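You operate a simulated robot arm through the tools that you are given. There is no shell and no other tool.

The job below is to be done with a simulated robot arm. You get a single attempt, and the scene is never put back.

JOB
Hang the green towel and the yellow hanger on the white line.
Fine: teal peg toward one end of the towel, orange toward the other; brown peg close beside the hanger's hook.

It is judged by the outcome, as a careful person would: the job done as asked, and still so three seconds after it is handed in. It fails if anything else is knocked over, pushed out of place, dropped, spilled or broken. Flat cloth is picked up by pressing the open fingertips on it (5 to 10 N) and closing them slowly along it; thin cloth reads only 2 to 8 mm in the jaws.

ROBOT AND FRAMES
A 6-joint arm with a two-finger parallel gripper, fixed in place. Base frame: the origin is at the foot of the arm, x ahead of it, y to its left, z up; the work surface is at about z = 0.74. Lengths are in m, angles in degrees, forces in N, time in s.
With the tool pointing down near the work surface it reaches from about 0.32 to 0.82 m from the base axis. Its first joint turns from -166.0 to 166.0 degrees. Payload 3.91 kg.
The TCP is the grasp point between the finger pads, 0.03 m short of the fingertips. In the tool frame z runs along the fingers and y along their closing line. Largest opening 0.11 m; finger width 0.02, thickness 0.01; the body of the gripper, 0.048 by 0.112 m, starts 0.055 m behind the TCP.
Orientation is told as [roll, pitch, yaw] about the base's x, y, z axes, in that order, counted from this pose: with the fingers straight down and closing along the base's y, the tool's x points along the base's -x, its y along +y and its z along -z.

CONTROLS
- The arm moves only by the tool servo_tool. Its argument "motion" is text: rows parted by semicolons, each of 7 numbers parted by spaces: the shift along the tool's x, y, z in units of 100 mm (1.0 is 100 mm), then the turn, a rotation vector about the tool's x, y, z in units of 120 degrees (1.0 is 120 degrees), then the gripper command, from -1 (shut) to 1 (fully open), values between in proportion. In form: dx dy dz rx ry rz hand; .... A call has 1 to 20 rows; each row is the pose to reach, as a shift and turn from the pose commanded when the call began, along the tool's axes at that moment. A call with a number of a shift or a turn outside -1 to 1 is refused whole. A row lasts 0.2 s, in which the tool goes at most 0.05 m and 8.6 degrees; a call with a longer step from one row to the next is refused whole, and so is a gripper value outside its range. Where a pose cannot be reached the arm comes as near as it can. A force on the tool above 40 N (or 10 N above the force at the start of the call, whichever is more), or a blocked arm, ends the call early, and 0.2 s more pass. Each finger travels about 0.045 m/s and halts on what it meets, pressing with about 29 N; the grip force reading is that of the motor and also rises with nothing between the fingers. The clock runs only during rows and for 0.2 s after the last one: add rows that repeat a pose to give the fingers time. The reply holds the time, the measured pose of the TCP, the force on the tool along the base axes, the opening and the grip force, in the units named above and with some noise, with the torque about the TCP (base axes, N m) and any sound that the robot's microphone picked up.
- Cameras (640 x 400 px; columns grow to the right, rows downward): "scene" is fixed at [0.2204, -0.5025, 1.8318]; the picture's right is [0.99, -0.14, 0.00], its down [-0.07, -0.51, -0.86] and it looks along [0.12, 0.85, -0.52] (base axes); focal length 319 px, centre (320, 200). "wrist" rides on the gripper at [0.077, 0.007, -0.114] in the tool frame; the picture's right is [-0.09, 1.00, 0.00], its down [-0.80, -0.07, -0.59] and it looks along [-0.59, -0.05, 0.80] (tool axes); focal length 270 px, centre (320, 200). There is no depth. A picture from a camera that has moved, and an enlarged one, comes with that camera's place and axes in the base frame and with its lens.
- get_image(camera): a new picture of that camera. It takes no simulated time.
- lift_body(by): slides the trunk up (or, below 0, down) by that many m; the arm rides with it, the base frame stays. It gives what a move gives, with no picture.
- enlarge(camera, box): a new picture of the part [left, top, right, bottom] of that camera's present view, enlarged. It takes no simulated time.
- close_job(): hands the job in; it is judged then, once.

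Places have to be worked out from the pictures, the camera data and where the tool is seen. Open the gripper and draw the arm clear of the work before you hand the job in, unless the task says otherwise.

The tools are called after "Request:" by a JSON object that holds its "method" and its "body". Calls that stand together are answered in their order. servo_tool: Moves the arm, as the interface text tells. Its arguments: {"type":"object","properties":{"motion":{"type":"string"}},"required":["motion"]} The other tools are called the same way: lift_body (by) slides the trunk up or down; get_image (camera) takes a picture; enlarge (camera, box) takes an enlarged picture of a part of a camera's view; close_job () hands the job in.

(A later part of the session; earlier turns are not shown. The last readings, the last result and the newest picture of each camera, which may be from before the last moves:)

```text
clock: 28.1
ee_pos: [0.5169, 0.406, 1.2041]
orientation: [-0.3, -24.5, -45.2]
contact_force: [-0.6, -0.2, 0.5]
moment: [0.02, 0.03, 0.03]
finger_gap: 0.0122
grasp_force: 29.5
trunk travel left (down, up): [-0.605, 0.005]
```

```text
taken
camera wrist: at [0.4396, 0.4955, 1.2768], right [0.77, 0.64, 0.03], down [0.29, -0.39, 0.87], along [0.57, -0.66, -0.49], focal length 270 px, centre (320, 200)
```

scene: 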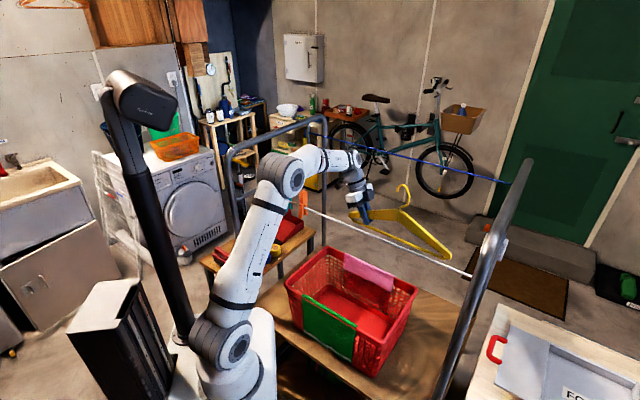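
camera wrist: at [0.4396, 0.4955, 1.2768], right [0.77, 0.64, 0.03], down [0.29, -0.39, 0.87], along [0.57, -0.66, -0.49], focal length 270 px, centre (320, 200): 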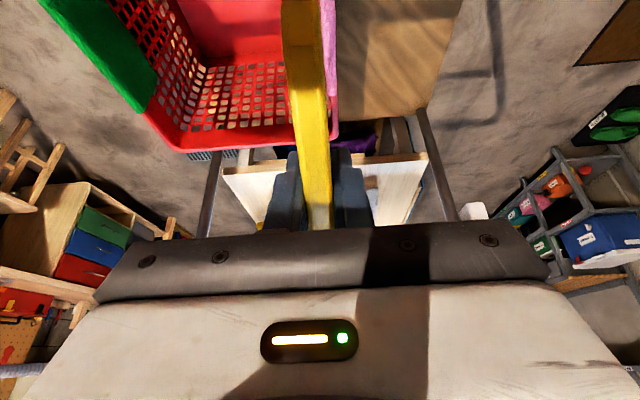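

The hanger is now broadside to the scene camera. I'll enlarge to measure the hook geometry.

Request:
{"method": "enlarge", "body": {"camera": "scene", "box": [330, 140, 490, 280]}}

Request:
{"method": "enlarge", "body": {"camera": "scene", "box": [230, 130, 350, 240]}}

```text
2.86 times, centred on (410, 210) of scene
camera zoom: at [0.2204, -0.5025, 1.8318], right [0.99, -0.14, 0.0], down [-0.07, -0.51, -0.86], along [0.12, 0.85, -0.52], focal length 910 px, centre (63, 171)
```

zoom: 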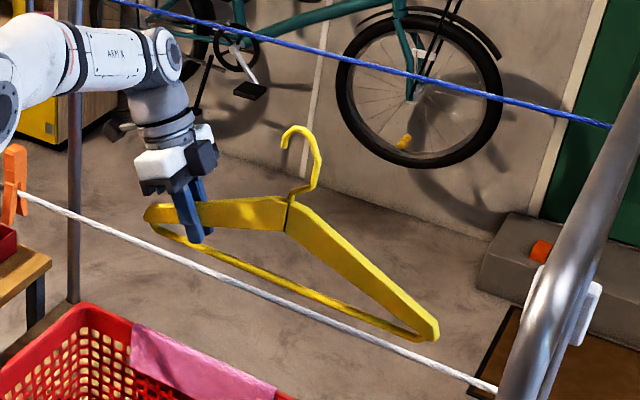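

```text
3.64 times, centred on (290, 185) of scene
camera zoom: at [0.2204, -0.5025, 1.8318], right [0.99, -0.14, 0.0], down [-0.07, -0.51, -0.86], along [0.12, 0.85, -0.52], focal length 1158 px, centre (429, 254)
```

zoom: 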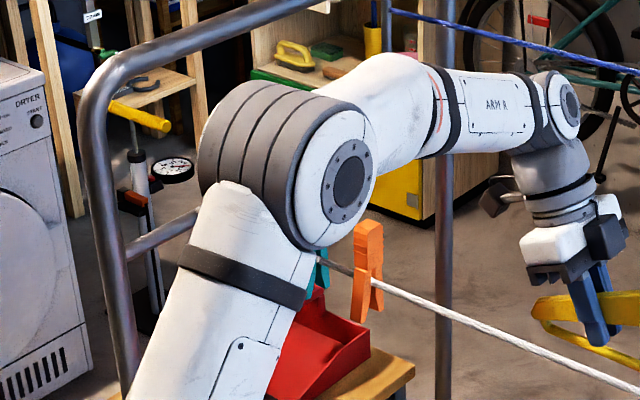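

Hook measured relative to the grip: tip ≈0.10 m, shank ≈0.14 m along the hanger, hook top ≈0.16 m above the TCP. Now I raise it so its lower bar clears the white line.

Request:
{"method": "servo_tool", "body": {"motion": "-0.104 0 -0.228 0 0 0 -1; -0.208 0 -0.455 0 0 0 -1; -0.311 0 -0.683 0 0 0 -1; -0.415 0 -0.91 0 0 0 -1; -0.415 0 -0.91 0 0 0 -1"}}

Request:
{"method": "servo_tool", "body": {"motion": "-0.104 0 -0.228 0 0 0 -1; -0.187 0 -0.41 0 0 0 -1; -0.187 0 -0.41 0 0 0 -1"}}

Request:
{"method": "get_image", "body": {"camera": "scene"}}

```text
clock: 29.4
ee_pos: [0.5176, 0.4066, 1.3052]
orientation: [-0.4, -24.5, -45.1]
contact_force: [0.0, 0.2, -1.2]
moment: [0.05, 0.04, 0.0]
finger_gap: 0.0123
grasp_force: 29.0
trunk travel left (down, up): [-0.605, 0.005]
```

```text
clock: 30.1
ee_pos: [0.5172, 0.4073, 1.3497]
orientation: [-0.4, -24.4, -45.1]
contact_force: [-0.2, -0.4, -0.1]
moment: [0.06, 0.0, 0.01]
finger_gap: 0.0121
grasp_force: 29.0
trunk travel left (down, up): [-0.605, 0.005]
```

```text
taken
```

scene: 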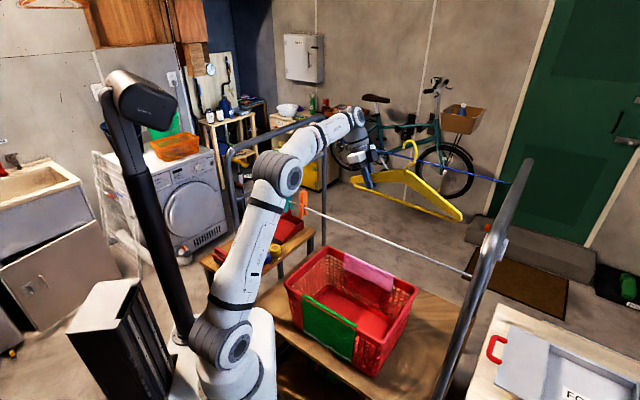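

Clearance over the white line is ≈4 cm. Moving the hanger toward the robot across and over the white line.

Request:
{"method": "servo_tool", "body": {"motion": "0 -0.25 0 0 0 0 -1; 0 -0.5 0 0 0 0 -1; 0 -0.75 0 0 0 0 -1; 0 -1 0 0 0 0 -1; 0 -1 0 0 0 0 -1"}}

Request:
{"method": "enlarge", "body": {"camera": "scene", "box": [230, 100, 490, 300]}}

```text
clock: 31.4
ee_pos: [0.4459, 0.3361, 1.3485]
orientation: [-0.4, -24.5, -45.0]
contact_force: [0.0, -0.3, -0.7]
moment: [0.06, 0.02, 0.02]
finger_gap: 0.0122
grasp_force: 29.5
trunk travel left (down, up): [-0.605, 0.005]
```

```text
2.00 times, centred on (360, 200) of scene
camera zoom: at [0.2204, -0.5025, 1.8318], right [0.99, -0.14, 0.0], down [-0.07, -0.51, -0.86], along [0.12, 0.85, -0.52], focal length 637 px, centre (240, 200)
```

zoom: 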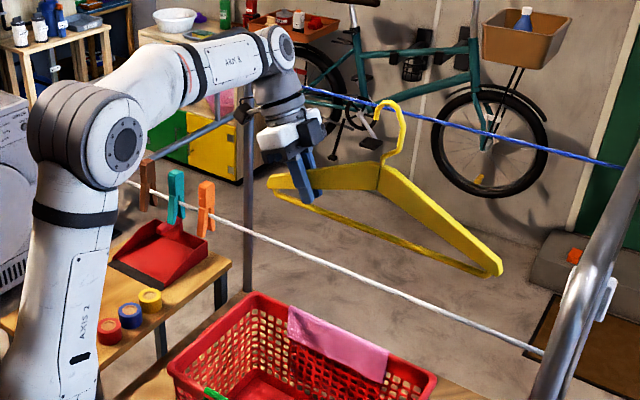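

Request:
{"method": "servo_tool", "body": {"motion": "0 -0.25 0 0 0 0 -1; 0 -0.5 0 0 0 0 -1; 0 -0.75 0 0 0 0 -1; 0 -1 0 0 0 0 -1; 0 -1 0 0 0 0 -1"}}

Request:
{"method": "enlarge", "body": {"camera": "scene", "box": [230, 100, 490, 300]}}

```text
clock: 32.5
ee_pos: [0.3759, 0.2657, 1.35]
orientation: [-0.5, -24.5, -45.1]
contact_force: [0.5, 0.0, -0.5]
moment: [0.01, 0.04, 0.02]
finger_gap: 0.0123
grasp_force: 29.2
trunk travel left (down, up): [-0.605, 0.005]
```

```text
2.00 times, centred on (360, 200) of scene
camera zoom: at [0.2204, -0.5025, 1.8318], right [0.99, -0.14, 0.0], down [-0.07, -0.51, -0.86], along [0.12, 0.85, -0.52], focal length 637 px, centre (240, 200)
```

zoom: 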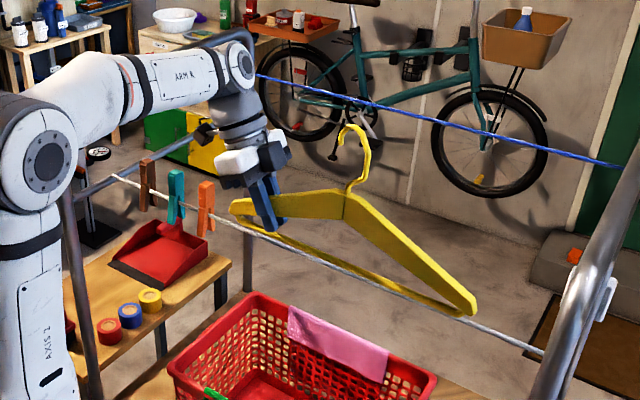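

Request:
{"method": "servo_tool", "body": {"motion": "0 -0.25 0 0 0 0 -1; 0 -0.5 0 0 0 0 -1; 0 -0.78 0 0 0 0 -1; 0 -0.78 0 0 0 0 -1"}}

Request:
{"method": "enlarge", "body": {"camera": "scene", "box": [230, 100, 490, 300]}}

Request:
{"method": "get_image", "body": {"camera": "wrist"}}

```text
clock: 33.5
ee_pos: [0.3181, 0.211, 1.3501]
orientation: [-0.4, -24.5, -45.1]
contact_force: [-0.1, 0.4, -0.7]
moment: [0.05, 0.02, 0.03]
finger_gap: 0.0122
grasp_force: 29.0
trunk travel left (down, up): [-0.605, 0.005]
```

```text
2.00 times, centred on (360, 200) of scene
camera zoom: at [0.2204, -0.5025, 1.8318], right [0.99, -0.14, 0.0], down [-0.07, -0.51, -0.86], along [0.12, 0.85, -0.52], focal length 637 px, centre (240, 200)
```

zoom: 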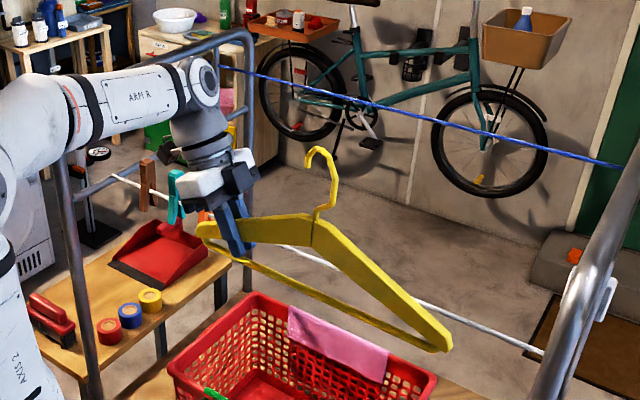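

```text
taken
camera wrist: at [0.2419, 0.3001, 1.4235], right [0.76, 0.64, 0.03], down [0.29, -0.39, 0.87], along [0.57, -0.66, -0.49], focal length 270 px, centre (320, 200)
```

wrist: 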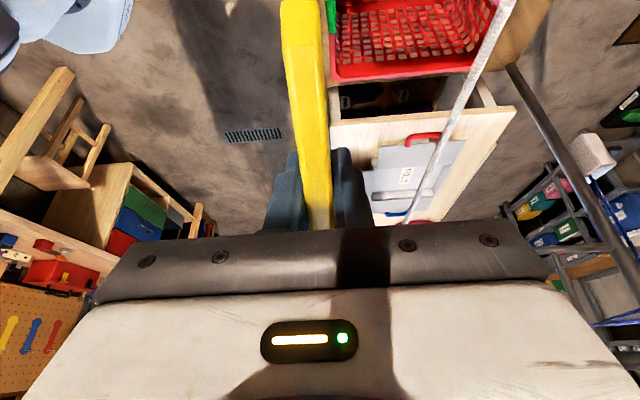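

The hanger is on the near side of the white line (perp ≈0.374 vs line 0.477). Now lower it step by step, keeping parallel to the line and clear of pegs.

Request:
{"method": "servo_tool", "body": {"motion": "0.104 -0.08 0.228 0 0 0 -1; 0.208 -0.15 0.455 0 0 0 -1; 0.311 -0.15 0.683 0 0 0 -1; 0.415 -0.15 0.91 0 0 0 -1; 0.415 -0.15 0.91 0 0 0 -1"}}

Request:
{"method": "enlarge", "body": {"camera": "scene", "box": [200, 100, 490, 310]}}

```text
clock: 34.8
ee_pos: [0.3073, 0.2004, 1.2503]
orientation: [-0.4, -24.5, -45.1]
contact_force: [-0.4, 0.3, -1.2]
moment: [0.01, 0.06, 0.05]
finger_gap: 0.0125
grasp_force: 29.0
trunk travel left (down, up): [-0.605, 0.005]
```

```text
1.90 times, centred on (345, 205) of scene
camera zoom: at [0.2204, -0.5025, 1.8318], right [0.99, -0.14, 0.0], down [-0.07, -0.51, -0.86], along [0.12, 0.85, -0.52], focal length 607 px, centre (272, 190)
```

zoom: 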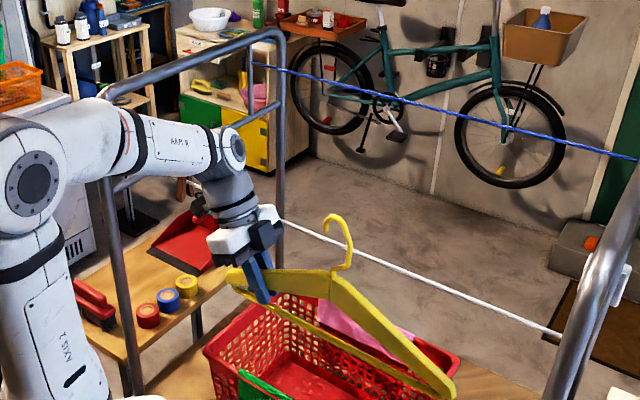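

Request:
{"method": "servo_tool", "body": {"motion": "0.104 0 0.228 0 0 0 -1; 0.208 0 0.455 0 0 0 -1; 0.311 0 0.683 0 0 0 -1; 0.415 0 0.91 0 0 0 -1; 0.415 0 0.91 0 0 0 -1"}}

Request:
{"method": "servo_tool", "body": {"motion": "0.104 0 0.228 0 0 0 -1; 0.208 0 0.455 0 0 0 -1; 0.274 0 0.6 0 0 0 -1; 0.274 0 0.6 0 0 0 -1"}}

Request:
{"method": "enlarge", "body": {"camera": "scene", "box": [200, 100, 490, 340]}}

Request:
{"method": "get_image", "body": {"camera": "wrist"}}

```text
clock: 36.0
ee_pos: [0.3058, 0.1996, 1.1501]
orientation: [-0.4, -24.5, -45.1]
contact_force: [-0.1, -0.4, -0.6]
moment: [0.03, 0.01, -0.01]
finger_gap: 0.0121
grasp_force: 29.1
trunk travel left (down, up): [-0.605, 0.005]
```

```text
clock: 37.0
ee_pos: [0.3065, 0.1997, 1.0851]
orientation: [-0.4, -24.5, -45.0]
contact_force: [0.5, 0.5, 0.1]
moment: [0.03, 0.03, -0.03]
finger_gap: 0.0125
grasp_force: 29.0
trunk travel left (down, up): [-0.605, 0.005]
```

```text
1.67 times, centred on (345, 220) of scene
camera zoom: at [0.2204, -0.5025, 1.8318], right [0.99, -0.14, 0.0], down [-0.07, -0.51, -0.86], along [0.12, 0.85, -0.52], focal length 531 px, centre (278, 167)
```

zoom: 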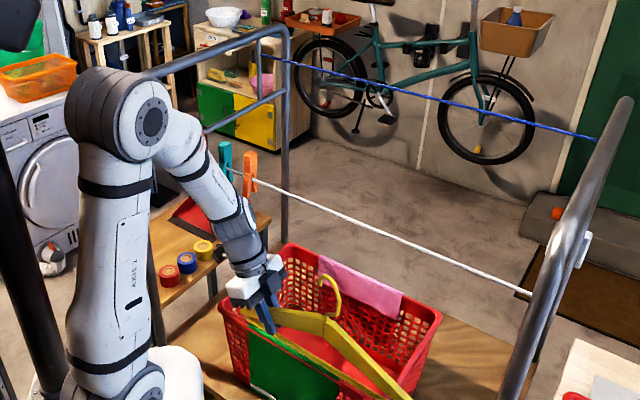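

```text
taken
camera wrist: at [0.2293, 0.2881, 1.1579], right [0.76, 0.64, 0.03], down [0.29, -0.39, 0.87], along [0.57, -0.66, -0.49], focal length 270 px, centre (320, 200)
```

wrist: 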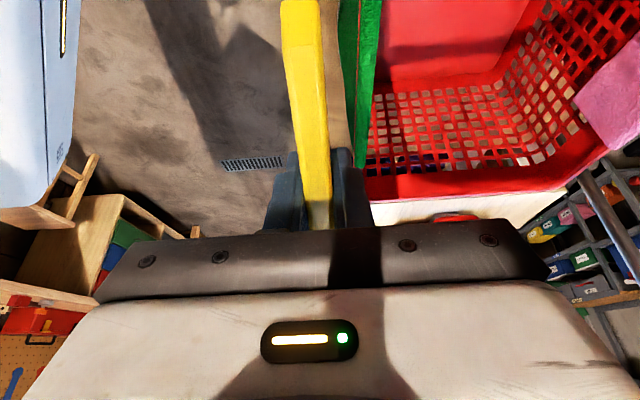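

Hanger is below the white line on the near side (hook top ≈1.245 vs line ≈1.264). I'll shift it a bit closer to the line and a bit lower, then rotate it under the line.

Request:
{"method": "servo_tool", "body": {"motion": "0.03 0.14 0.06 0 0 0 -1; 0.054 0.28 0.118 0 0 0 -1; 0.054 0.42 0.118 0 0 0 -1; 0.054 0.42 0.118 0 0 0 -1"}}

Request:
{"method": "enlarge", "body": {"camera": "scene", "box": [200, 150, 440, 340]}}

Request:
{"method": "get_image", "body": {"camera": "wrist"}}

```text
clock: 38.0
ee_pos: [0.3388, 0.2286, 1.0718]
orientation: [-0.3, -24.5, -45.0]
contact_force: [1.5, -0.3, -1.1]
moment: [0.03, 0.03, 0.03]
finger_gap: 0.0125
grasp_force: 28.9
trunk travel left (down, up): [-0.605, 0.005]
```

```text
2.11 times, centred on (320, 245) of scene
camera zoom: at [0.2204, -0.5025, 1.8318], right [0.99, -0.14, 0.0], down [-0.07, -0.51, -0.86], along [0.12, 0.85, -0.52], focal length 671 px, centre (320, 105)
```

zoom: 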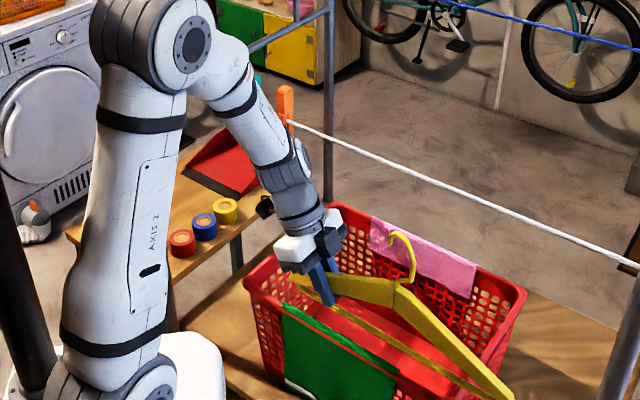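

```text
taken
camera wrist: at [0.2597, 0.3176, 1.1448], right [0.76, 0.64, 0.03], down [0.29, -0.39, 0.87], along [0.57, -0.66, -0.49], focal length 270 px, centre (320, 200)
```

wrist: 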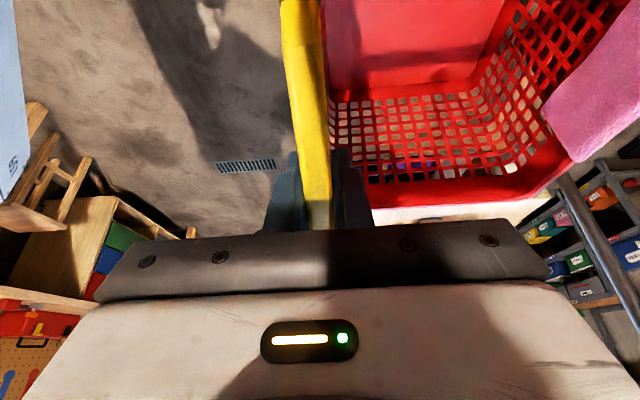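

Everything is clear. Now rotating the hanger +90° under the white line while moving right along it.

Request:
{"method": "servo_tool", "body": {"motion": "-0.061 0.06 0.028 -0.0207 0 -0.0455 -1; -0.121 0.12 0.055 -0.0415 0 -0.091 -1; -0.182 0.18 0.083 -0.0622 0 -0.1365 -1; -0.243 0.24 0.111 -0.0829 0 -0.182 -1; -0.303 0.3 0.138 -0.1037 0 -0.2275 -1; -0.364 0.32 0.166 -0.1244 0 -0.273 -1; -0.425 0.34 0.194 -0.1451 0 -0.3185 -1; -0.485 0.36 0.221 -0.1659 0 -0.364 -1; -0.546 0.38 0.249 -0.1866 0 -0.4095 -1; -0.607 0.4 0.277 -0.2073 0 -0.455 -1; -0.667 0.4 0.304 -0.2281 0 -0.5005 -1; -0.728 0.4 0.332 -0.2488 0 -0.546 -1; -0.789 0.4 0.36 -0.2695 0 -0.5915 -1; -0.849 0.4 0.387 -0.2903 0 -0.637 -1; -0.91 0.4 0.415 -0.311 0 -0.6825 -1"}}

Request:
{"method": "enlarge", "body": {"camera": "scene", "box": [200, 130, 490, 340]}}

Request:
{"method": "get_image", "body": {"camera": "wrist"}}

```text
clock: 41.1
ee_pos: [0.4362, 0.1848, 1.0713]
orientation: [0.1, -24.2, 44.8]
contact_force: [-0.1, 0.2, 0.1]
moment: [-0.07, 0.09, -0.01]
finger_gap: 0.0122
grasp_force: 29.3
out of reach, approached as far as the arm can: row 14
trunk travel left (down, up): [-0.605, 0.005]
```

```text
1.90 times, centred on (345, 235) of scene
camera zoom: at [0.2204, -0.5025, 1.8318], right [0.99, -0.14, 0.0], down [-0.07, -0.51, -0.86], along [0.12, 0.85, -0.52], focal length 607 px, centre (272, 133)
```

zoom: 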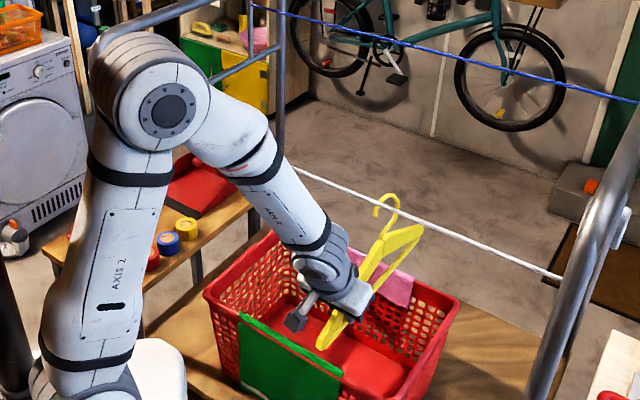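

```text
taken
camera wrist: at [0.3488, 0.1077, 1.1453], right [-0.64, 0.76, 0.04], down [0.4, 0.29, 0.87], along [0.65, 0.57, -0.49], focal length 270 px, centre (320, 200)
```

wrist: 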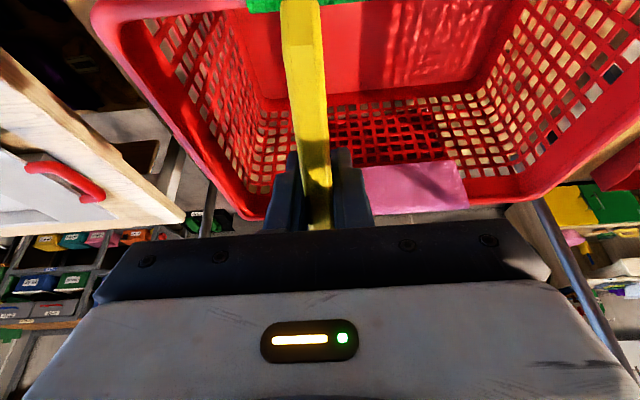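

Request:
{"method": "enlarge", "body": {"camera": "scene", "box": [350, 210, 430, 270]}}

```text
6.67 times, centred on (390, 240) of scene
camera zoom: at [0.2204, -0.5025, 1.8318], right [0.99, -0.14, 0.0], down [-0.07, -0.51, -0.86], along [0.12, 0.85, -0.52], focal length 2124 px, centre (-147, -67)
```

zoom: 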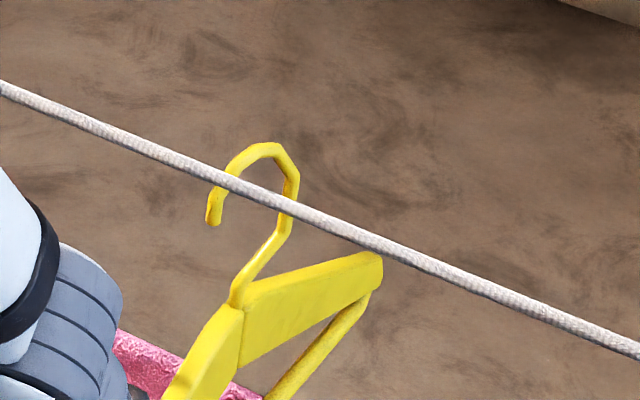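

The hook is beyond and below the white line as intended. I'll slide it along under the line to the right (target u≈0.60).

Request:
{"method": "servo_tool", "body": {"motion": "0 -0.25 0 0 0 0 -1; 0 -0.5 0 0 0 0 -1; 0 -0.75 0 0 0 0 -1; 0 -1 0 0 0 0 -1; 0 -1 0 0 0 0 -1"}}

Request:
{"method": "enlarge", "body": {"camera": "scene", "box": [220, 150, 540, 350]}}

```text
clock: 42.4
ee_pos: [0.5071, 0.1145, 1.0705]
orientation: [-0.1, -24.1, 44.8]
contact_force: [-0.3, -1.1, -0.3]
moment: [-0.08, 0.02, 0.02]
finger_gap: 0.0121
grasp_force: 28.3
trunk travel left (down, up): [-0.605, 0.005]
```

```text
2.00 times, centred on (380, 250) of scene
camera zoom: at [0.2204, -0.5025, 1.8318], right [0.99, -0.14, 0.0], down [-0.07, -0.51, -0.86], along [0.12, 0.85, -0.52], focal length 637 px, centre (200, 100)
```

zoom: 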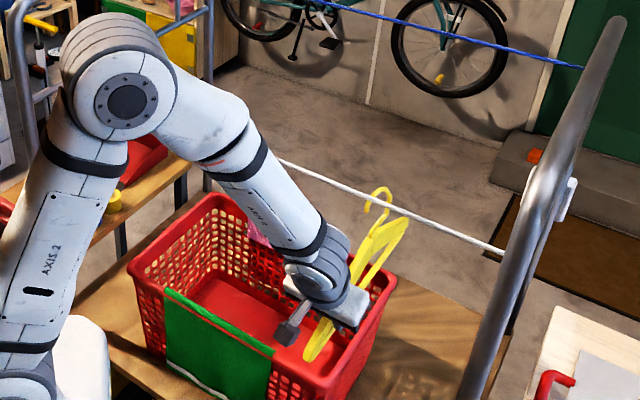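

Request:
{"method": "servo_tool", "body": {"motion": "0 -0.18 0 0 0 0 -1; 0 -0.36 0 0 0 0 -1; -0.086 -0.36 -0.19 0 0 0 -1; -0.172 -0.36 -0.38 0 0 0 -1; -0.257 -0.36 -0.575 0 0 0 -1; -0.343 -0.36 -0.766 0 0 0 -1; -0.429 -0.36 -0.958 0 0 0 -1; -0.429 -0.36 -0.958 0 0 0 -1"}}

Request:
{"method": "enlarge", "body": {"camera": "scene", "box": [370, 190, 470, 290]}}

Request:
{"method": "get_image", "body": {"camera": "scene"}}

```text
clock: 44.1
ee_pos: [0.5318, 0.0896, 1.176]
orientation: [0.0, -24.1, 44.6]
contact_force: [0.1, -0.6, -0.2]
moment: [0.0, 0.06, 0.04]
finger_gap: 0.0125
grasp_force: 28.8
trunk travel left (down, up): [-0.605, 0.005]
```

```text
4.00 times, centred on (420, 240) of scene
camera zoom: at [0.2204, -0.5025, 1.8318], right [0.99, -0.14, 0.0], down [-0.07, -0.51, -0.86], along [0.12, 0.85, -0.52], focal length 1274 px, centre (-80, 40)
```

zoom: 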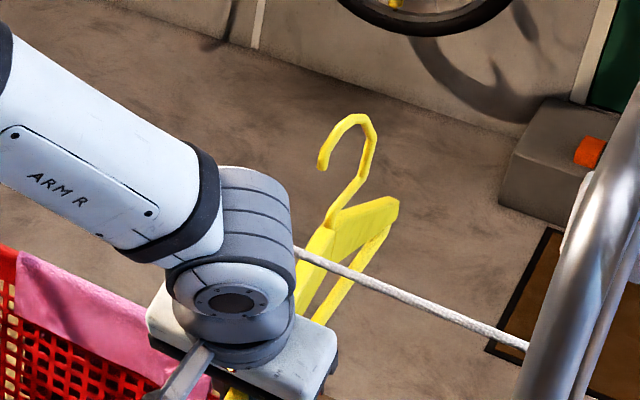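

```text
taken
```

scene: 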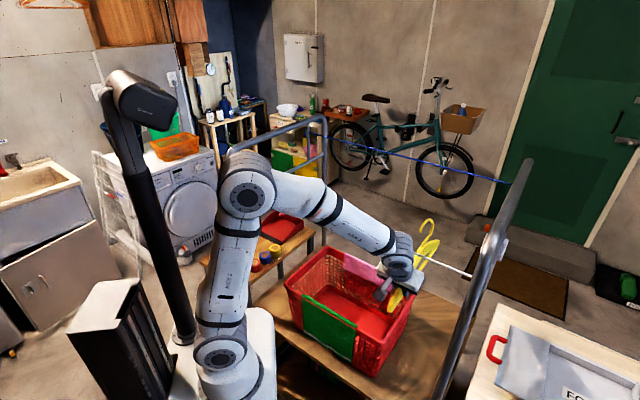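

The line is now between the gripper and the hook, below the hook's tip (tip ≈1.30, line ≈1.268) and above the shoulder. I'll pull the hanger toward the robot ~7.8 cm so the line enters the hook's mouth.

Request:
{"method": "servo_tool", "body": {"motion": "0.178 0 -0.08 0 0 0 -1; 0.356 0 -0.159 0 0 0 -1; 0.534 0 -0.239 0 0 0 -1; 0.62 0 -0.278 0 0 0 -1; 0.712 0 -0.318 0 0 0 -1; 0.712 0 -0.318 0 0 0 -1"}}

Request:
{"method": "enlarge", "body": {"camera": "scene", "box": [370, 190, 470, 290]}}

Request:
{"method": "get_image", "body": {"camera": "wrist"}}

```text
clock: 45.5
ee_pos: [0.4756, 0.0346, 1.176]
orientation: [0.1, -24.1, 44.8]
contact_force: [-0.5, -0.4, -0.4]
moment: [-0.04, 0.06, -0.01]
finger_gap: 0.0124
grasp_force: 29.2
trunk travel left (down, up): [-0.605, 0.005]
```

```text
4.00 times, centred on (420, 240) of scene
camera zoom: at [0.2204, -0.5025, 1.8318], right [0.99, -0.14, 0.0], down [-0.07, -0.51, -0.86], along [0.12, 0.85, -0.52], focal length 1274 px, centre (-80, 40)
```

zoom: 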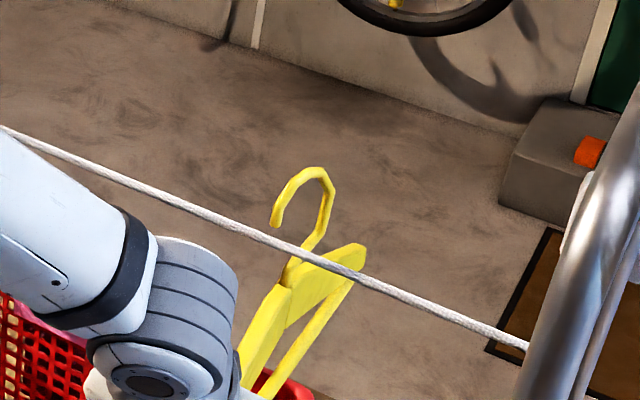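

```text
taken
camera wrist: at [0.3887, -0.0425, 1.2503], right [-0.64, 0.76, 0.04], down [0.4, 0.29, 0.87], along [0.65, 0.57, -0.49], focal length 270 px, centre (320, 200)
```

wrist: 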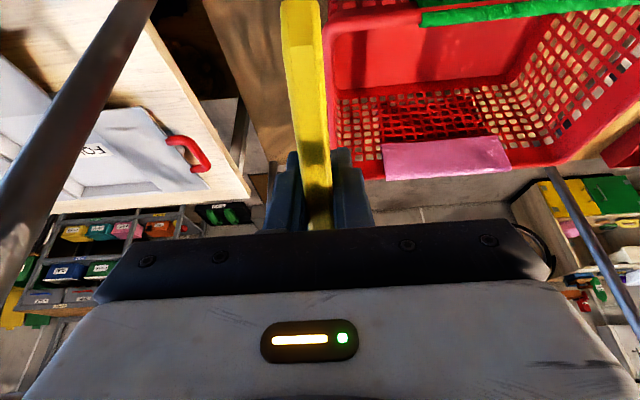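

The line should now be ≈2 cm inside the hook's mouth. Lowering 4.5 cm gently.

Request:
{"method": "servo_tool", "body": {"motion": "0.046 0 0.103 0 0 0 -1; 0.092 0 0.205 0 0 0 -1; 0.138 0 0.308 0 0 0 -1; 0.184 0 0.411 0 0 0 -1; 0.184 0 0.411 0 0 0 -1"}}

Request:
{"method": "enlarge", "body": {"camera": "scene", "box": [370, 190, 450, 290]}}

```text
clock: 46.8
ee_pos: [0.4758, 0.0341, 1.1313]
orientation: [0.1, -24.2, 44.7]
contact_force: [-1.6, -1.3, 3.8]
moment: [0.53, -0.49, 0.03]
finger_gap: 0.0123
grasp_force: 29.0
trunk travel left (down, up): [-0.605, 0.005]
```

```text
4.00 times, centred on (410, 240) of scene
camera zoom: at [0.2204, -0.5025, 1.8318], right [0.99, -0.14, 0.0], down [-0.07, -0.51, -0.86], along [0.12, 0.85, -0.52], focal length 1274 px, centre (-40, 40)
```

zoom: 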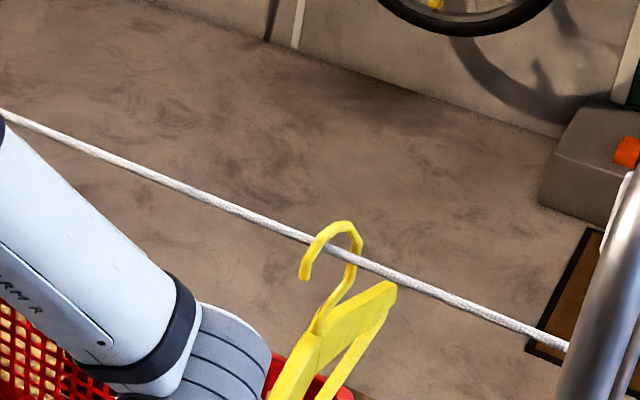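

There is a ~4 N upward contact: the hook seems to be resting on the line. I'll look closely.

Request:
{"method": "enlarge", "body": {"camera": "scene", "box": [395, 220, 435, 265]}}

```text
8.89 times, centred on (415, 242) of scene
camera zoom: at [0.2204, -0.5025, 1.8318], right [0.99, -0.14, 0.0], down [-0.07, -0.51, -0.86], along [0.12, 0.85, -0.52], focal length 2832 px, centre (-524, -178)
```

zoom: 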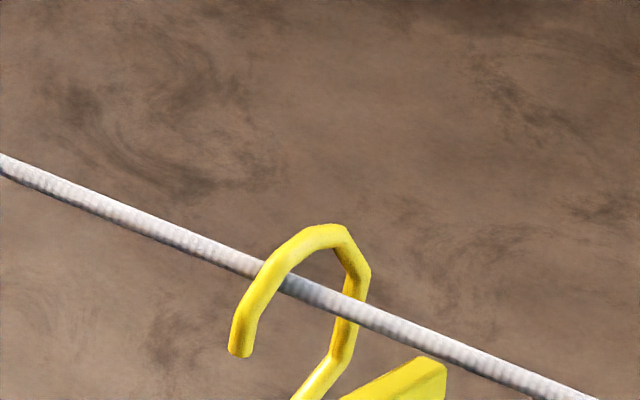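

The hook encloses the line (free end in front, shank behind). The force direction says the line touches the free-end side, so I'll shift ~1 cm toward the robot to centre it and ease down slightly.

Request:
{"method": "servo_tool", "body": {"motion": "0.03 0 -0.04 0 0 0 -1; 0.08 0 -0.04 0 0 0 -1; 0.1 0 -0.02 0 0 0 -1; 0.1 0 -0.02 0 0 0 -1"}}

Request:
{"method": "enlarge", "body": {"camera": "scene", "box": [385, 220, 435, 275]}}

```text
clock: 47.8
ee_pos: [0.4701, 0.0269, 1.1303]
orientation: [-0.1, -24.1, 44.7]
contact_force: [-0.3, 0.7, -0.1]
moment: [-0.02, 0.04, -0.01]
finger_gap: 0.0123
grasp_force: 29.4
trunk travel left (down, up): [-0.605, 0.005]
```

```text
7.27 times, centred on (410, 248) of scene
camera zoom: at [0.2204, -0.5025, 1.8318], right [0.99, -0.14, 0.0], down [-0.07, -0.51, -0.86], along [0.12, 0.85, -0.52], focal length 2317 px, centre (-334, -146)
```

zoom: 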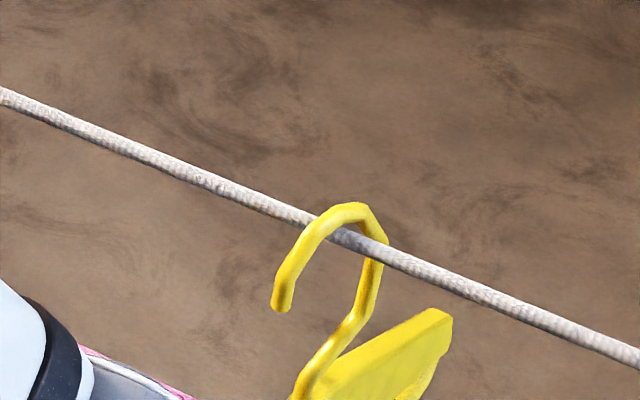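

Forces vanished and the line sits deeper in the hook. Lower another ~5 mm to seat it.

Request:
{"method": "servo_tool", "body": {"motion": "0.01 0 0.023 0 0 0 -1; 0.02 0 0.046 0 0 0 -1; 0.02 0 0.046 0 0 0 -1"}}

Request:
{"method": "enlarge", "body": {"camera": "scene", "box": [385, 220, 435, 275]}}

```text
clock: 48.5
ee_pos: [0.4696, 0.0278, 1.1245]
orientation: [-0.2, -24.2, 44.9]
contact_force: [9.5, 8.7, 18.8]
moment: [0.4, -0.14, -0.09]
finger_gap: 0.0124
grasp_force: 28.9
trunk travel left (down, up): [-0.605, 0.005]
```

```text
7.27 times, centred on (410, 248) of scene
camera zoom: at [0.2204, -0.5025, 1.8318], right [0.99, -0.14, 0.0], down [-0.07, -0.51, -0.86], along [0.12, 0.85, -0.52], focal length 2317 px, centre (-334, -146)
```

zoom: 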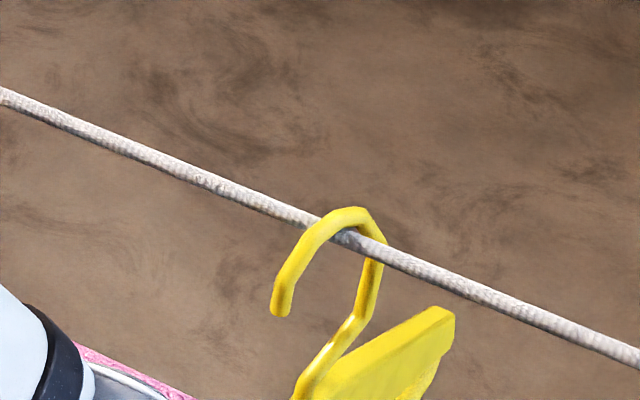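

Overshot a bit (19 N, pushing away from robot). I'll relax: up 4 mm and 4 mm back toward the line's far side.

Request:
{"method": "servo_tool", "body": {"motion": "-0.02 0 -0.04 0 0 0 -1; -0.053 0 -0.02 0 0 0 -1; -0.053 0 -0.02 0 0 0 -1"}}

Request:
{"method": "enlarge", "body": {"camera": "scene", "box": [385, 220, 435, 275]}}

Request:
{"method": "get_image", "body": {"camera": "wrist"}}

```text
clock: 49.4
ee_pos: [0.4718, 0.0306, 1.1277]
orientation: [0.2, -24.0, 44.8]
contact_force: [-0.4, 1.1, -0.7]
moment: [0.01, 0.02, -0.02]
finger_gap: 0.0122
grasp_force: 28.5
trunk travel left (down, up): [-0.605, 0.005]
```

```text
7.27 times, centred on (410, 248) of scene
camera zoom: at [0.2204, -0.5025, 1.8318], right [0.99, -0.14, 0.0], down [-0.07, -0.51, -0.86], along [0.12, 0.85, -0.52], focal length 2317 px, centre (-334, -146)
```

zoom: 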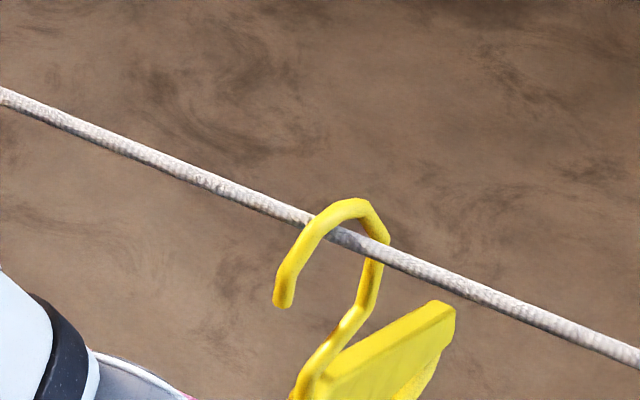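

```text
taken
camera wrist: at [0.3843, -0.047, 1.201], right [-0.64, 0.76, 0.04], down [0.4, 0.29, 0.87], along [0.65, 0.58, -0.49], focal length 270 px, centre (320, 200)
```

wrist: 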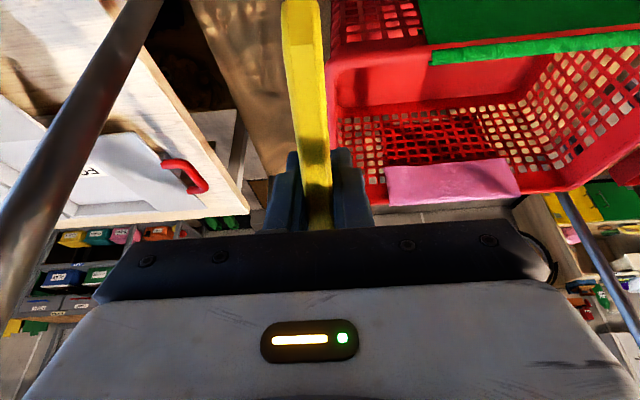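

Free of contact and only a few mm above the line. I'll ease down 2.5 mm and open the jaws slowly so the hanger settles on the line.

Request:
{"method": "servo_tool", "body": {"motion": "0.01 0 0.023 0 0 0 -1; 0.01 0 0.023 0 0 0 -0.78; 0.01 0 0.023 0 0 0 -0.7; 0.01 0 0.023 0 0 0 -0.6; 0.01 0 0.023 0 0 0 -0.4; 0.01 0 0.023 0 0 0 -0.2; 0.01 0 0.023 0 0 0 0; 0.01 0 0.023 0 0 0 0.2; 0.01 0 0.023 0 0 0 0.2"}}

Request:
{"method": "enlarge", "body": {"camera": "scene", "box": [385, 220, 435, 275]}}

Request:
{"method": "get_image", "body": {"camera": "wrist"}}

```text
clock: 51.4
ee_pos: [0.4719, 0.0304, 1.1246]
orientation: [-0.1, -24.2, 44.7]
contact_force: [-0.3, -0.7, 0.4]
moment: [-0.01, -0.01, -0.02]
finger_gap: 0.0663
grasp_force: 0.0
trunk travel left (down, up): [-0.605, 0.005]
```

```text
7.27 times, centred on (410, 248) of scene
camera zoom: at [0.2204, -0.5025, 1.8318], right [0.99, -0.14, 0.0], down [-0.07, -0.51, -0.86], along [0.12, 0.85, -0.52], focal length 2317 px, centre (-334, -146)
```

zoom: 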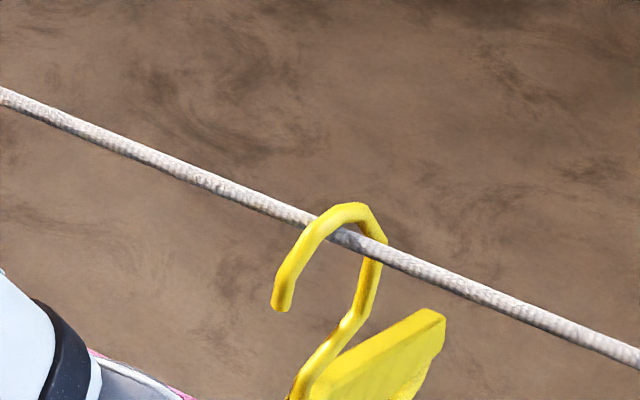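

```text
taken
camera wrist: at [0.3849, -0.047, 1.1989], right [-0.64, 0.76, 0.04], down [0.4, 0.29, 0.87], along [0.65, 0.57, -0.49], focal length 270 px, centre (320, 200)
```

wrist: 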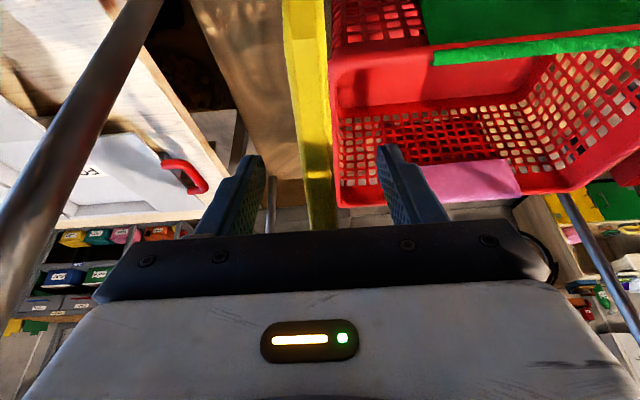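

The hanger hangs freely on the white line. Retreat straight back along the tool axis.

Request:
{"method": "servo_tool", "body": {"motion": "0 0 -0.2 0 0 0 0.2; 0 0 -0.4 0 0 0 0.2; 0 0 -0.6 0 0 0 0.2; 0 0 -0.8 0 0 0 0.2; 0 0 -1 0 0 0 0.2; 0 0 -1 0 0 0 0.2"}}

Request:
{"method": "get_image", "body": {"camera": "scene"}}

Request:
{"method": "get_image", "body": {"camera": "wrist"}}

```text
clock: 52.8
ee_pos: [0.4438, 0.0012, 1.2169]
orientation: [0.0, -24.1, 44.7]
contact_force: [-0.4, 0.3, -0.5]
moment: [-0.01, -0.03, -0.01]
finger_gap: 0.0662
grasp_force: 0.1
trunk travel left (down, up): [-0.605, 0.005]
```

```text
taken
```

scene: 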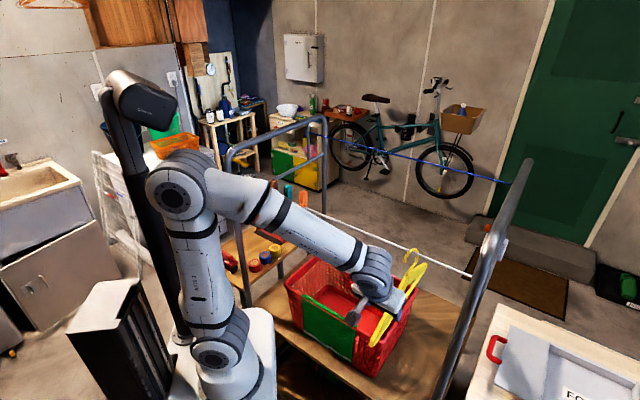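

```text
taken
camera wrist: at [0.3555, -0.0761, 1.2908], right [-0.64, 0.76, 0.04], down [0.4, 0.29, 0.87], along [0.65, 0.57, -0.49], focal length 270 px, centre (320, 200)
```

wrist: 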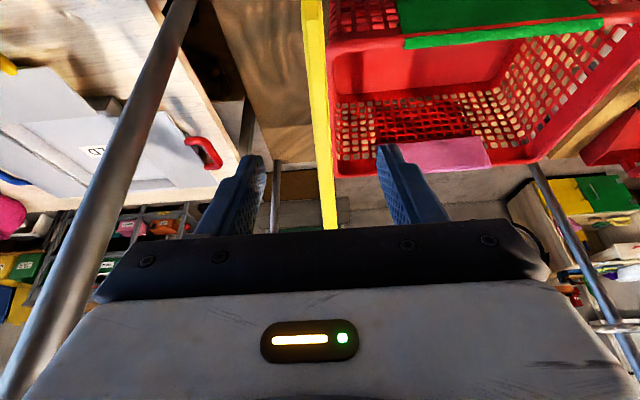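

Hanger placed. Next I lift away and straighten the tool to vertical before going for the brown peg.

Request:
{"method": "servo_tool", "body": {"motion": "-0.1 0 -0.23 0 0 0 0.2; -0.2 0 -0.46 0 0 0 0.2; -0.3 0 -0.69 0 0 0 0.2; -0.408 0 -0.913 0 0 0 0.2; -0.408 0 -0.913 0 0 0 0.2"}}

Request:
{"method": "servo_tool", "body": {"motion": "0 0 0 0 0.067 0 0.2; 0 0 0 0 0.134 0 0.2; 0 0 0 0 0.201 0 0.2; 0 0 0 0 0.201 0 0.2"}}

Request:
{"method": "enlarge", "body": {"camera": "scene", "box": [320, 190, 480, 360]}}

```text
clock: 54.0
ee_pos: [0.4436, 0.0005, 1.3166]
orientation: [0.0, -24.1, 44.7]
contact_force: [0.5, -0.1, 1.2]
moment: [0.0, 0.03, 0.04]
finger_gap: 0.066
grasp_force: 0.0
trunk travel left (down, up): [-0.605, 0.005]
```

```text
clock: 55.0
ee_pos: [0.4429, 0.0006, 1.3158]
orientation: [0.0, 0.0, 44.6]
contact_force: [-0.9, 0.2, 0.0]
moment: [0.02, 0.03, 0.03]
finger_gap: 0.066
grasp_force: 0.0
trunk travel left (down, up): [-0.605, 0.005]
```

```text
2.35 times, centred on (400, 275) of scene
camera zoom: at [0.2204, -0.5025, 1.8318], right [0.99, -0.14, 0.0], down [-0.07, -0.51, -0.86], along [0.12, 0.85, -0.52], focal length 750 px, centre (132, 24)
```

zoom: 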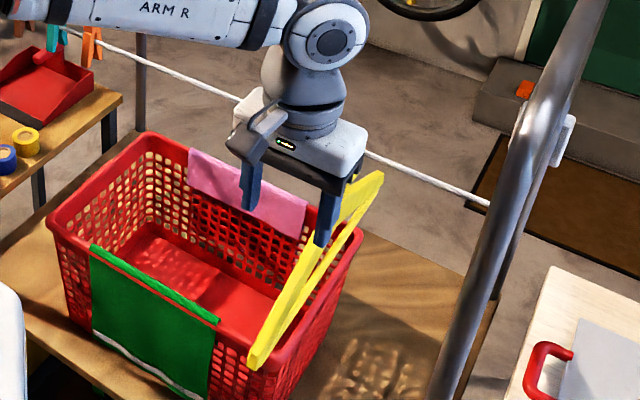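

Request:
{"method": "servo_tool", "body": {"motion": "0 0.1 -0.1 0 0 -0.065 0.2; 0 0.2 -0.2 0 0 -0.13 0.2; 0 0.3 -0.3 0 0 -0.195 0.2; 0 0.4 -0.4 0 0 -0.26 0.2; 0 0.5 -0.5 0 0 -0.325 0.2; 0 0.6 -0.6 0 0 -0.39 0.2; 0 0.7 -0.7 0 0 -0.455 0.2; 0 0.8 -0.8 0 0 -0.52 0.2; 0 0.9 -0.9 0 0 -0.585 0.2; 0 1 -1 0 0 -0.65 0.2; 0 1 -1 0 0 -0.7 0.2; 0 1 -1 0 0 -0.753 0.2"}}

Request:
{"method": "servo_tool", "body": {"motion": "-0.25 -0.08 0 0 0 0 0.2; -0.5 -0.16 0 0 0 0 0.2; -0.75 -0.24 0 0 0 0 0.2; -1 -0.33 0 0 0 0 0.2"}}

Request:
{"method": "servo_tool", "body": {"motion": "-0.25 -0.08 0 0 0 0 0.2; -0.5 -0.16 0 0 0 0 0.2; -0.75 -0.24 0 0 0 0 0.2; -1 -0.33 0 0 0 0 0.2"}}

Request:
{"method": "get_image", "body": {"camera": "scene"}}

Request:
{"method": "get_image", "body": {"camera": "wrist"}}

```text
clock: 57.5
ee_pos: [0.373, 0.0725, 1.4159]
orientation: [0.0, 0.0, 135.2]
contact_force: [-0.1, -0.5, 0.2]
moment: [-0.02, 0.01, -0.01]
finger_gap: 0.0657
grasp_force: 0.0
trunk travel left (down, up): [-0.605, 0.005]
```

```text
clock: 58.5
ee_pos: [0.3247, 0.1677, 1.4164]
orientation: [0.0, -0.1, 135.2]
contact_force: [0.2, 0.9, 1.1]
moment: [-0.01, 0.02, 0.02]
finger_gap: 0.0659
grasp_force: 0.1
trunk travel left (down, up): [-0.605, 0.005]
```

```text
clock: 59.5
ee_pos: [0.2767, 0.2617, 1.4165]
orientation: [0.1, 0.0, 135.1]
contact_force: [0.0, 0.6, -0.4]
moment: [-0.01, 0.0, -0.02]
finger_gap: 0.0658
grasp_force: 0.1
trunk travel left (down, up): [-0.605, 0.005]
```

```text
taken
```

scene: 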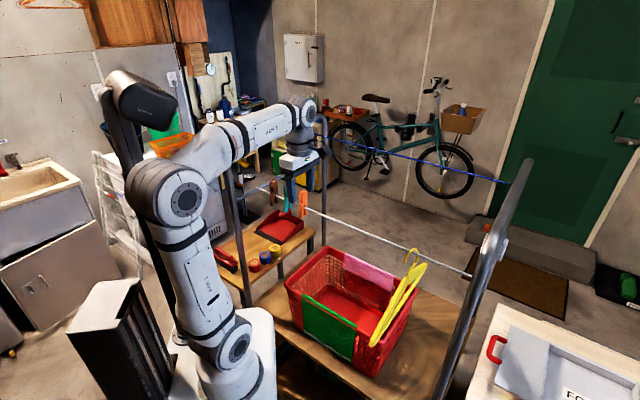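

```text
taken
camera wrist: at [0.327, 0.2024, 1.5323], right [-0.77, -0.64, 0.0], down [-0.52, 0.62, 0.59], along [-0.38, 0.46, -0.8], focal length 270 px, centre (320, 200)
```

wrist: 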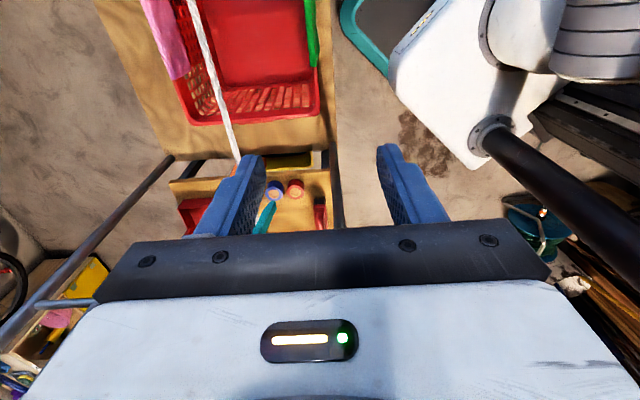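

The hanger hangs well. Continuing toward the brown peg, above the line.

Request:
{"method": "servo_tool", "body": {"motion": "-0.25 -0.12 0 0 0 0 0.2; -0.5 -0.24 0 0 0 0 0.2; -0.75 -0.36 0 0 0 0 0.2; -1 -0.48 0 0 0 0 0.2; -1 -0.48 0 0 0 0 0.2"}}

Request:
{"method": "get_image", "body": {"camera": "wrist"}}

Request:
{"method": "enlarge", "body": {"camera": "scene", "box": [230, 100, 350, 230]}}

```text
clock: 60.8
ee_pos: [0.2389, 0.3644, 1.4167]
orientation: [0.0, 0.0, 135.2]
contact_force: [-0.5, -0.7, -0.1]
moment: [0.01, 0.01, 0.01]
finger_gap: 0.066
grasp_force: 0.0
trunk travel left (down, up): [-0.605, 0.005]
```

```text
taken
camera wrist: at [0.2892, 0.3063, 1.5322], right [-0.77, -0.64, 0.0], down [-0.52, 0.62, 0.59], along [-0.38, 0.46, -0.8], focal length 270 px, centre (320, 200)
```

wrist: 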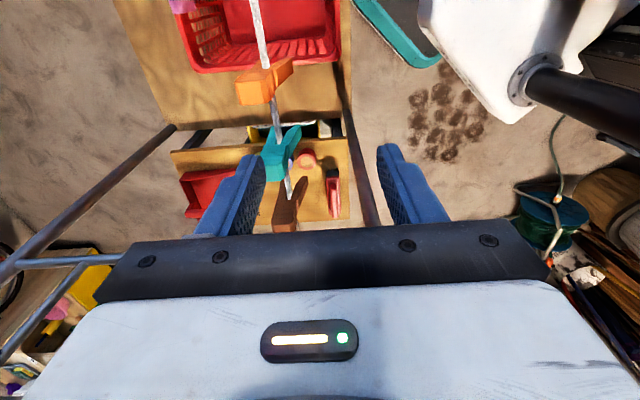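

```text
3.08 times, centred on (290, 165) of scene
camera zoom: at [0.2204, -0.5025, 1.8318], right [0.99, -0.14, 0.0], down [-0.07, -0.51, -0.86], along [0.12, 0.85, -0.52], focal length 980 px, centre (412, 308)
```

zoom: 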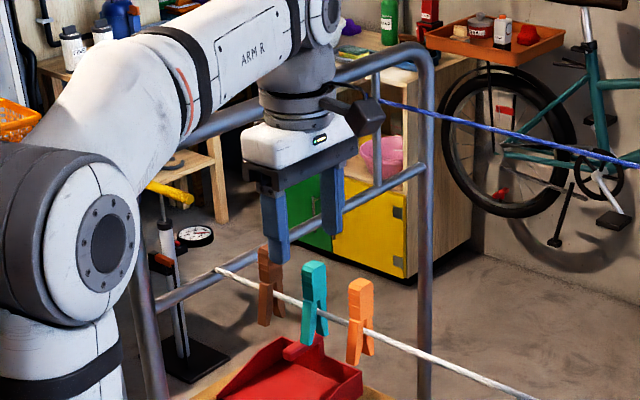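

Request:
{"method": "enlarge", "body": {"camera": "wrist", "box": [210, 40, 350, 240]}}

```text
2.00 times, centred on (280, 140) of wrist
camera zoom: at [0.2892, 0.3063, 1.5322], right [-0.77, -0.64, 0.0], down [-0.52, 0.62, 0.59], along [-0.38, 0.46, -0.8], focal length 541 px, centre (400, 320)
```

zoom: 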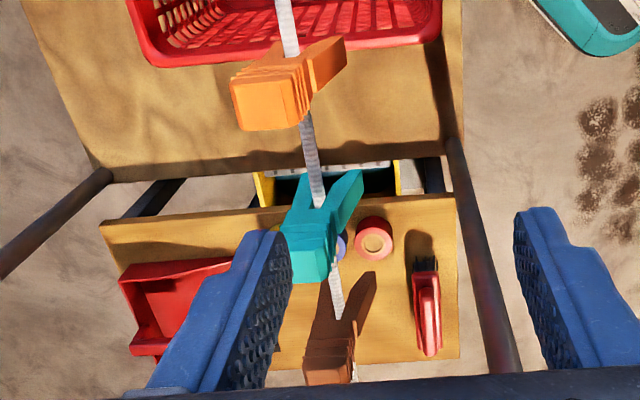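

Peg heads are clear now: brown ≈(0.198, 0.470), teal ≈(0.243, 0.428), orange ≈(0.291, 0.381), tops at z≈1.326. Moving above the brown peg.

Request:
{"method": "servo_tool", "body": {"motion": "-0.25 -0.12 0 0 0 0 0.2; -0.5 -0.24 0 0 0 0 0.2; -0.75 -0.36 0 0 0 0 0.2; -1 -0.475 0 0 0 0 0.2; -1 -0.475 0 0 0 0 0.2"}}

Request:
{"method": "get_image", "body": {"camera": "wrist"}}

Request:
{"method": "enlarge", "body": {"camera": "scene", "box": [230, 100, 350, 230]}}

```text
clock: 62.0
ee_pos: [0.2025, 0.4696, 1.4171]
orientation: [0.1, 0.0, 135.1]
contact_force: [0.9, -0.4, 0.3]
moment: [-0.02, 0.01, 0.03]
finger_gap: 0.0661
grasp_force: 0.1
trunk travel left (down, up): [-0.605, 0.005]
```

```text
taken
camera wrist: at [0.253, 0.4107, 1.5324], right [-0.77, -0.64, 0.0], down [-0.52, 0.61, 0.6], along [-0.38, 0.46, -0.8], focal length 270 px, centre (320, 200)
```

wrist: 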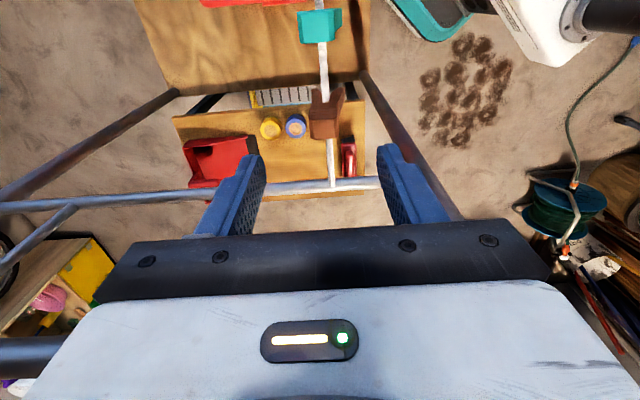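

```text
3.08 times, centred on (290, 165) of scene
camera zoom: at [0.2204, -0.5025, 1.8318], right [0.99, -0.14, 0.0], down [-0.07, -0.51, -0.86], along [0.12, 0.85, -0.52], focal length 980 px, centre (412, 308)
```

zoom: 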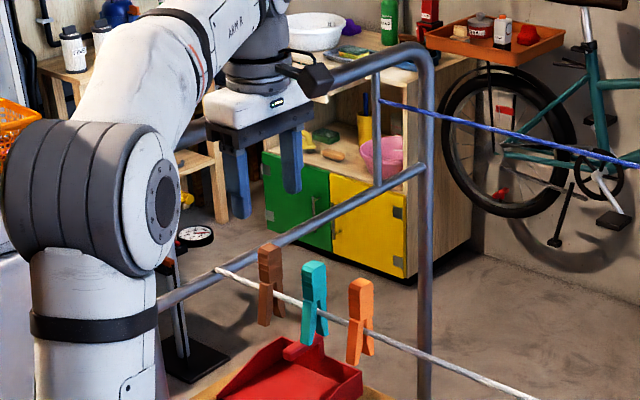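

Request:
{"method": "enlarge", "body": {"camera": "wrist", "box": [250, 60, 390, 200]}}

```text
2.86 times, centred on (320, 130) of wrist
camera zoom: at [0.253, 0.4107, 1.5324], right [-0.77, -0.64, 0.0], down [-0.52, 0.61, 0.6], along [-0.38, 0.46, -0.8], focal length 772 px, centre (320, 400)
```

zoom: 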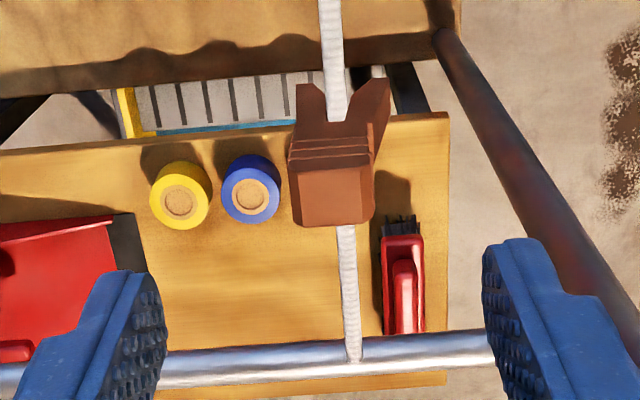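

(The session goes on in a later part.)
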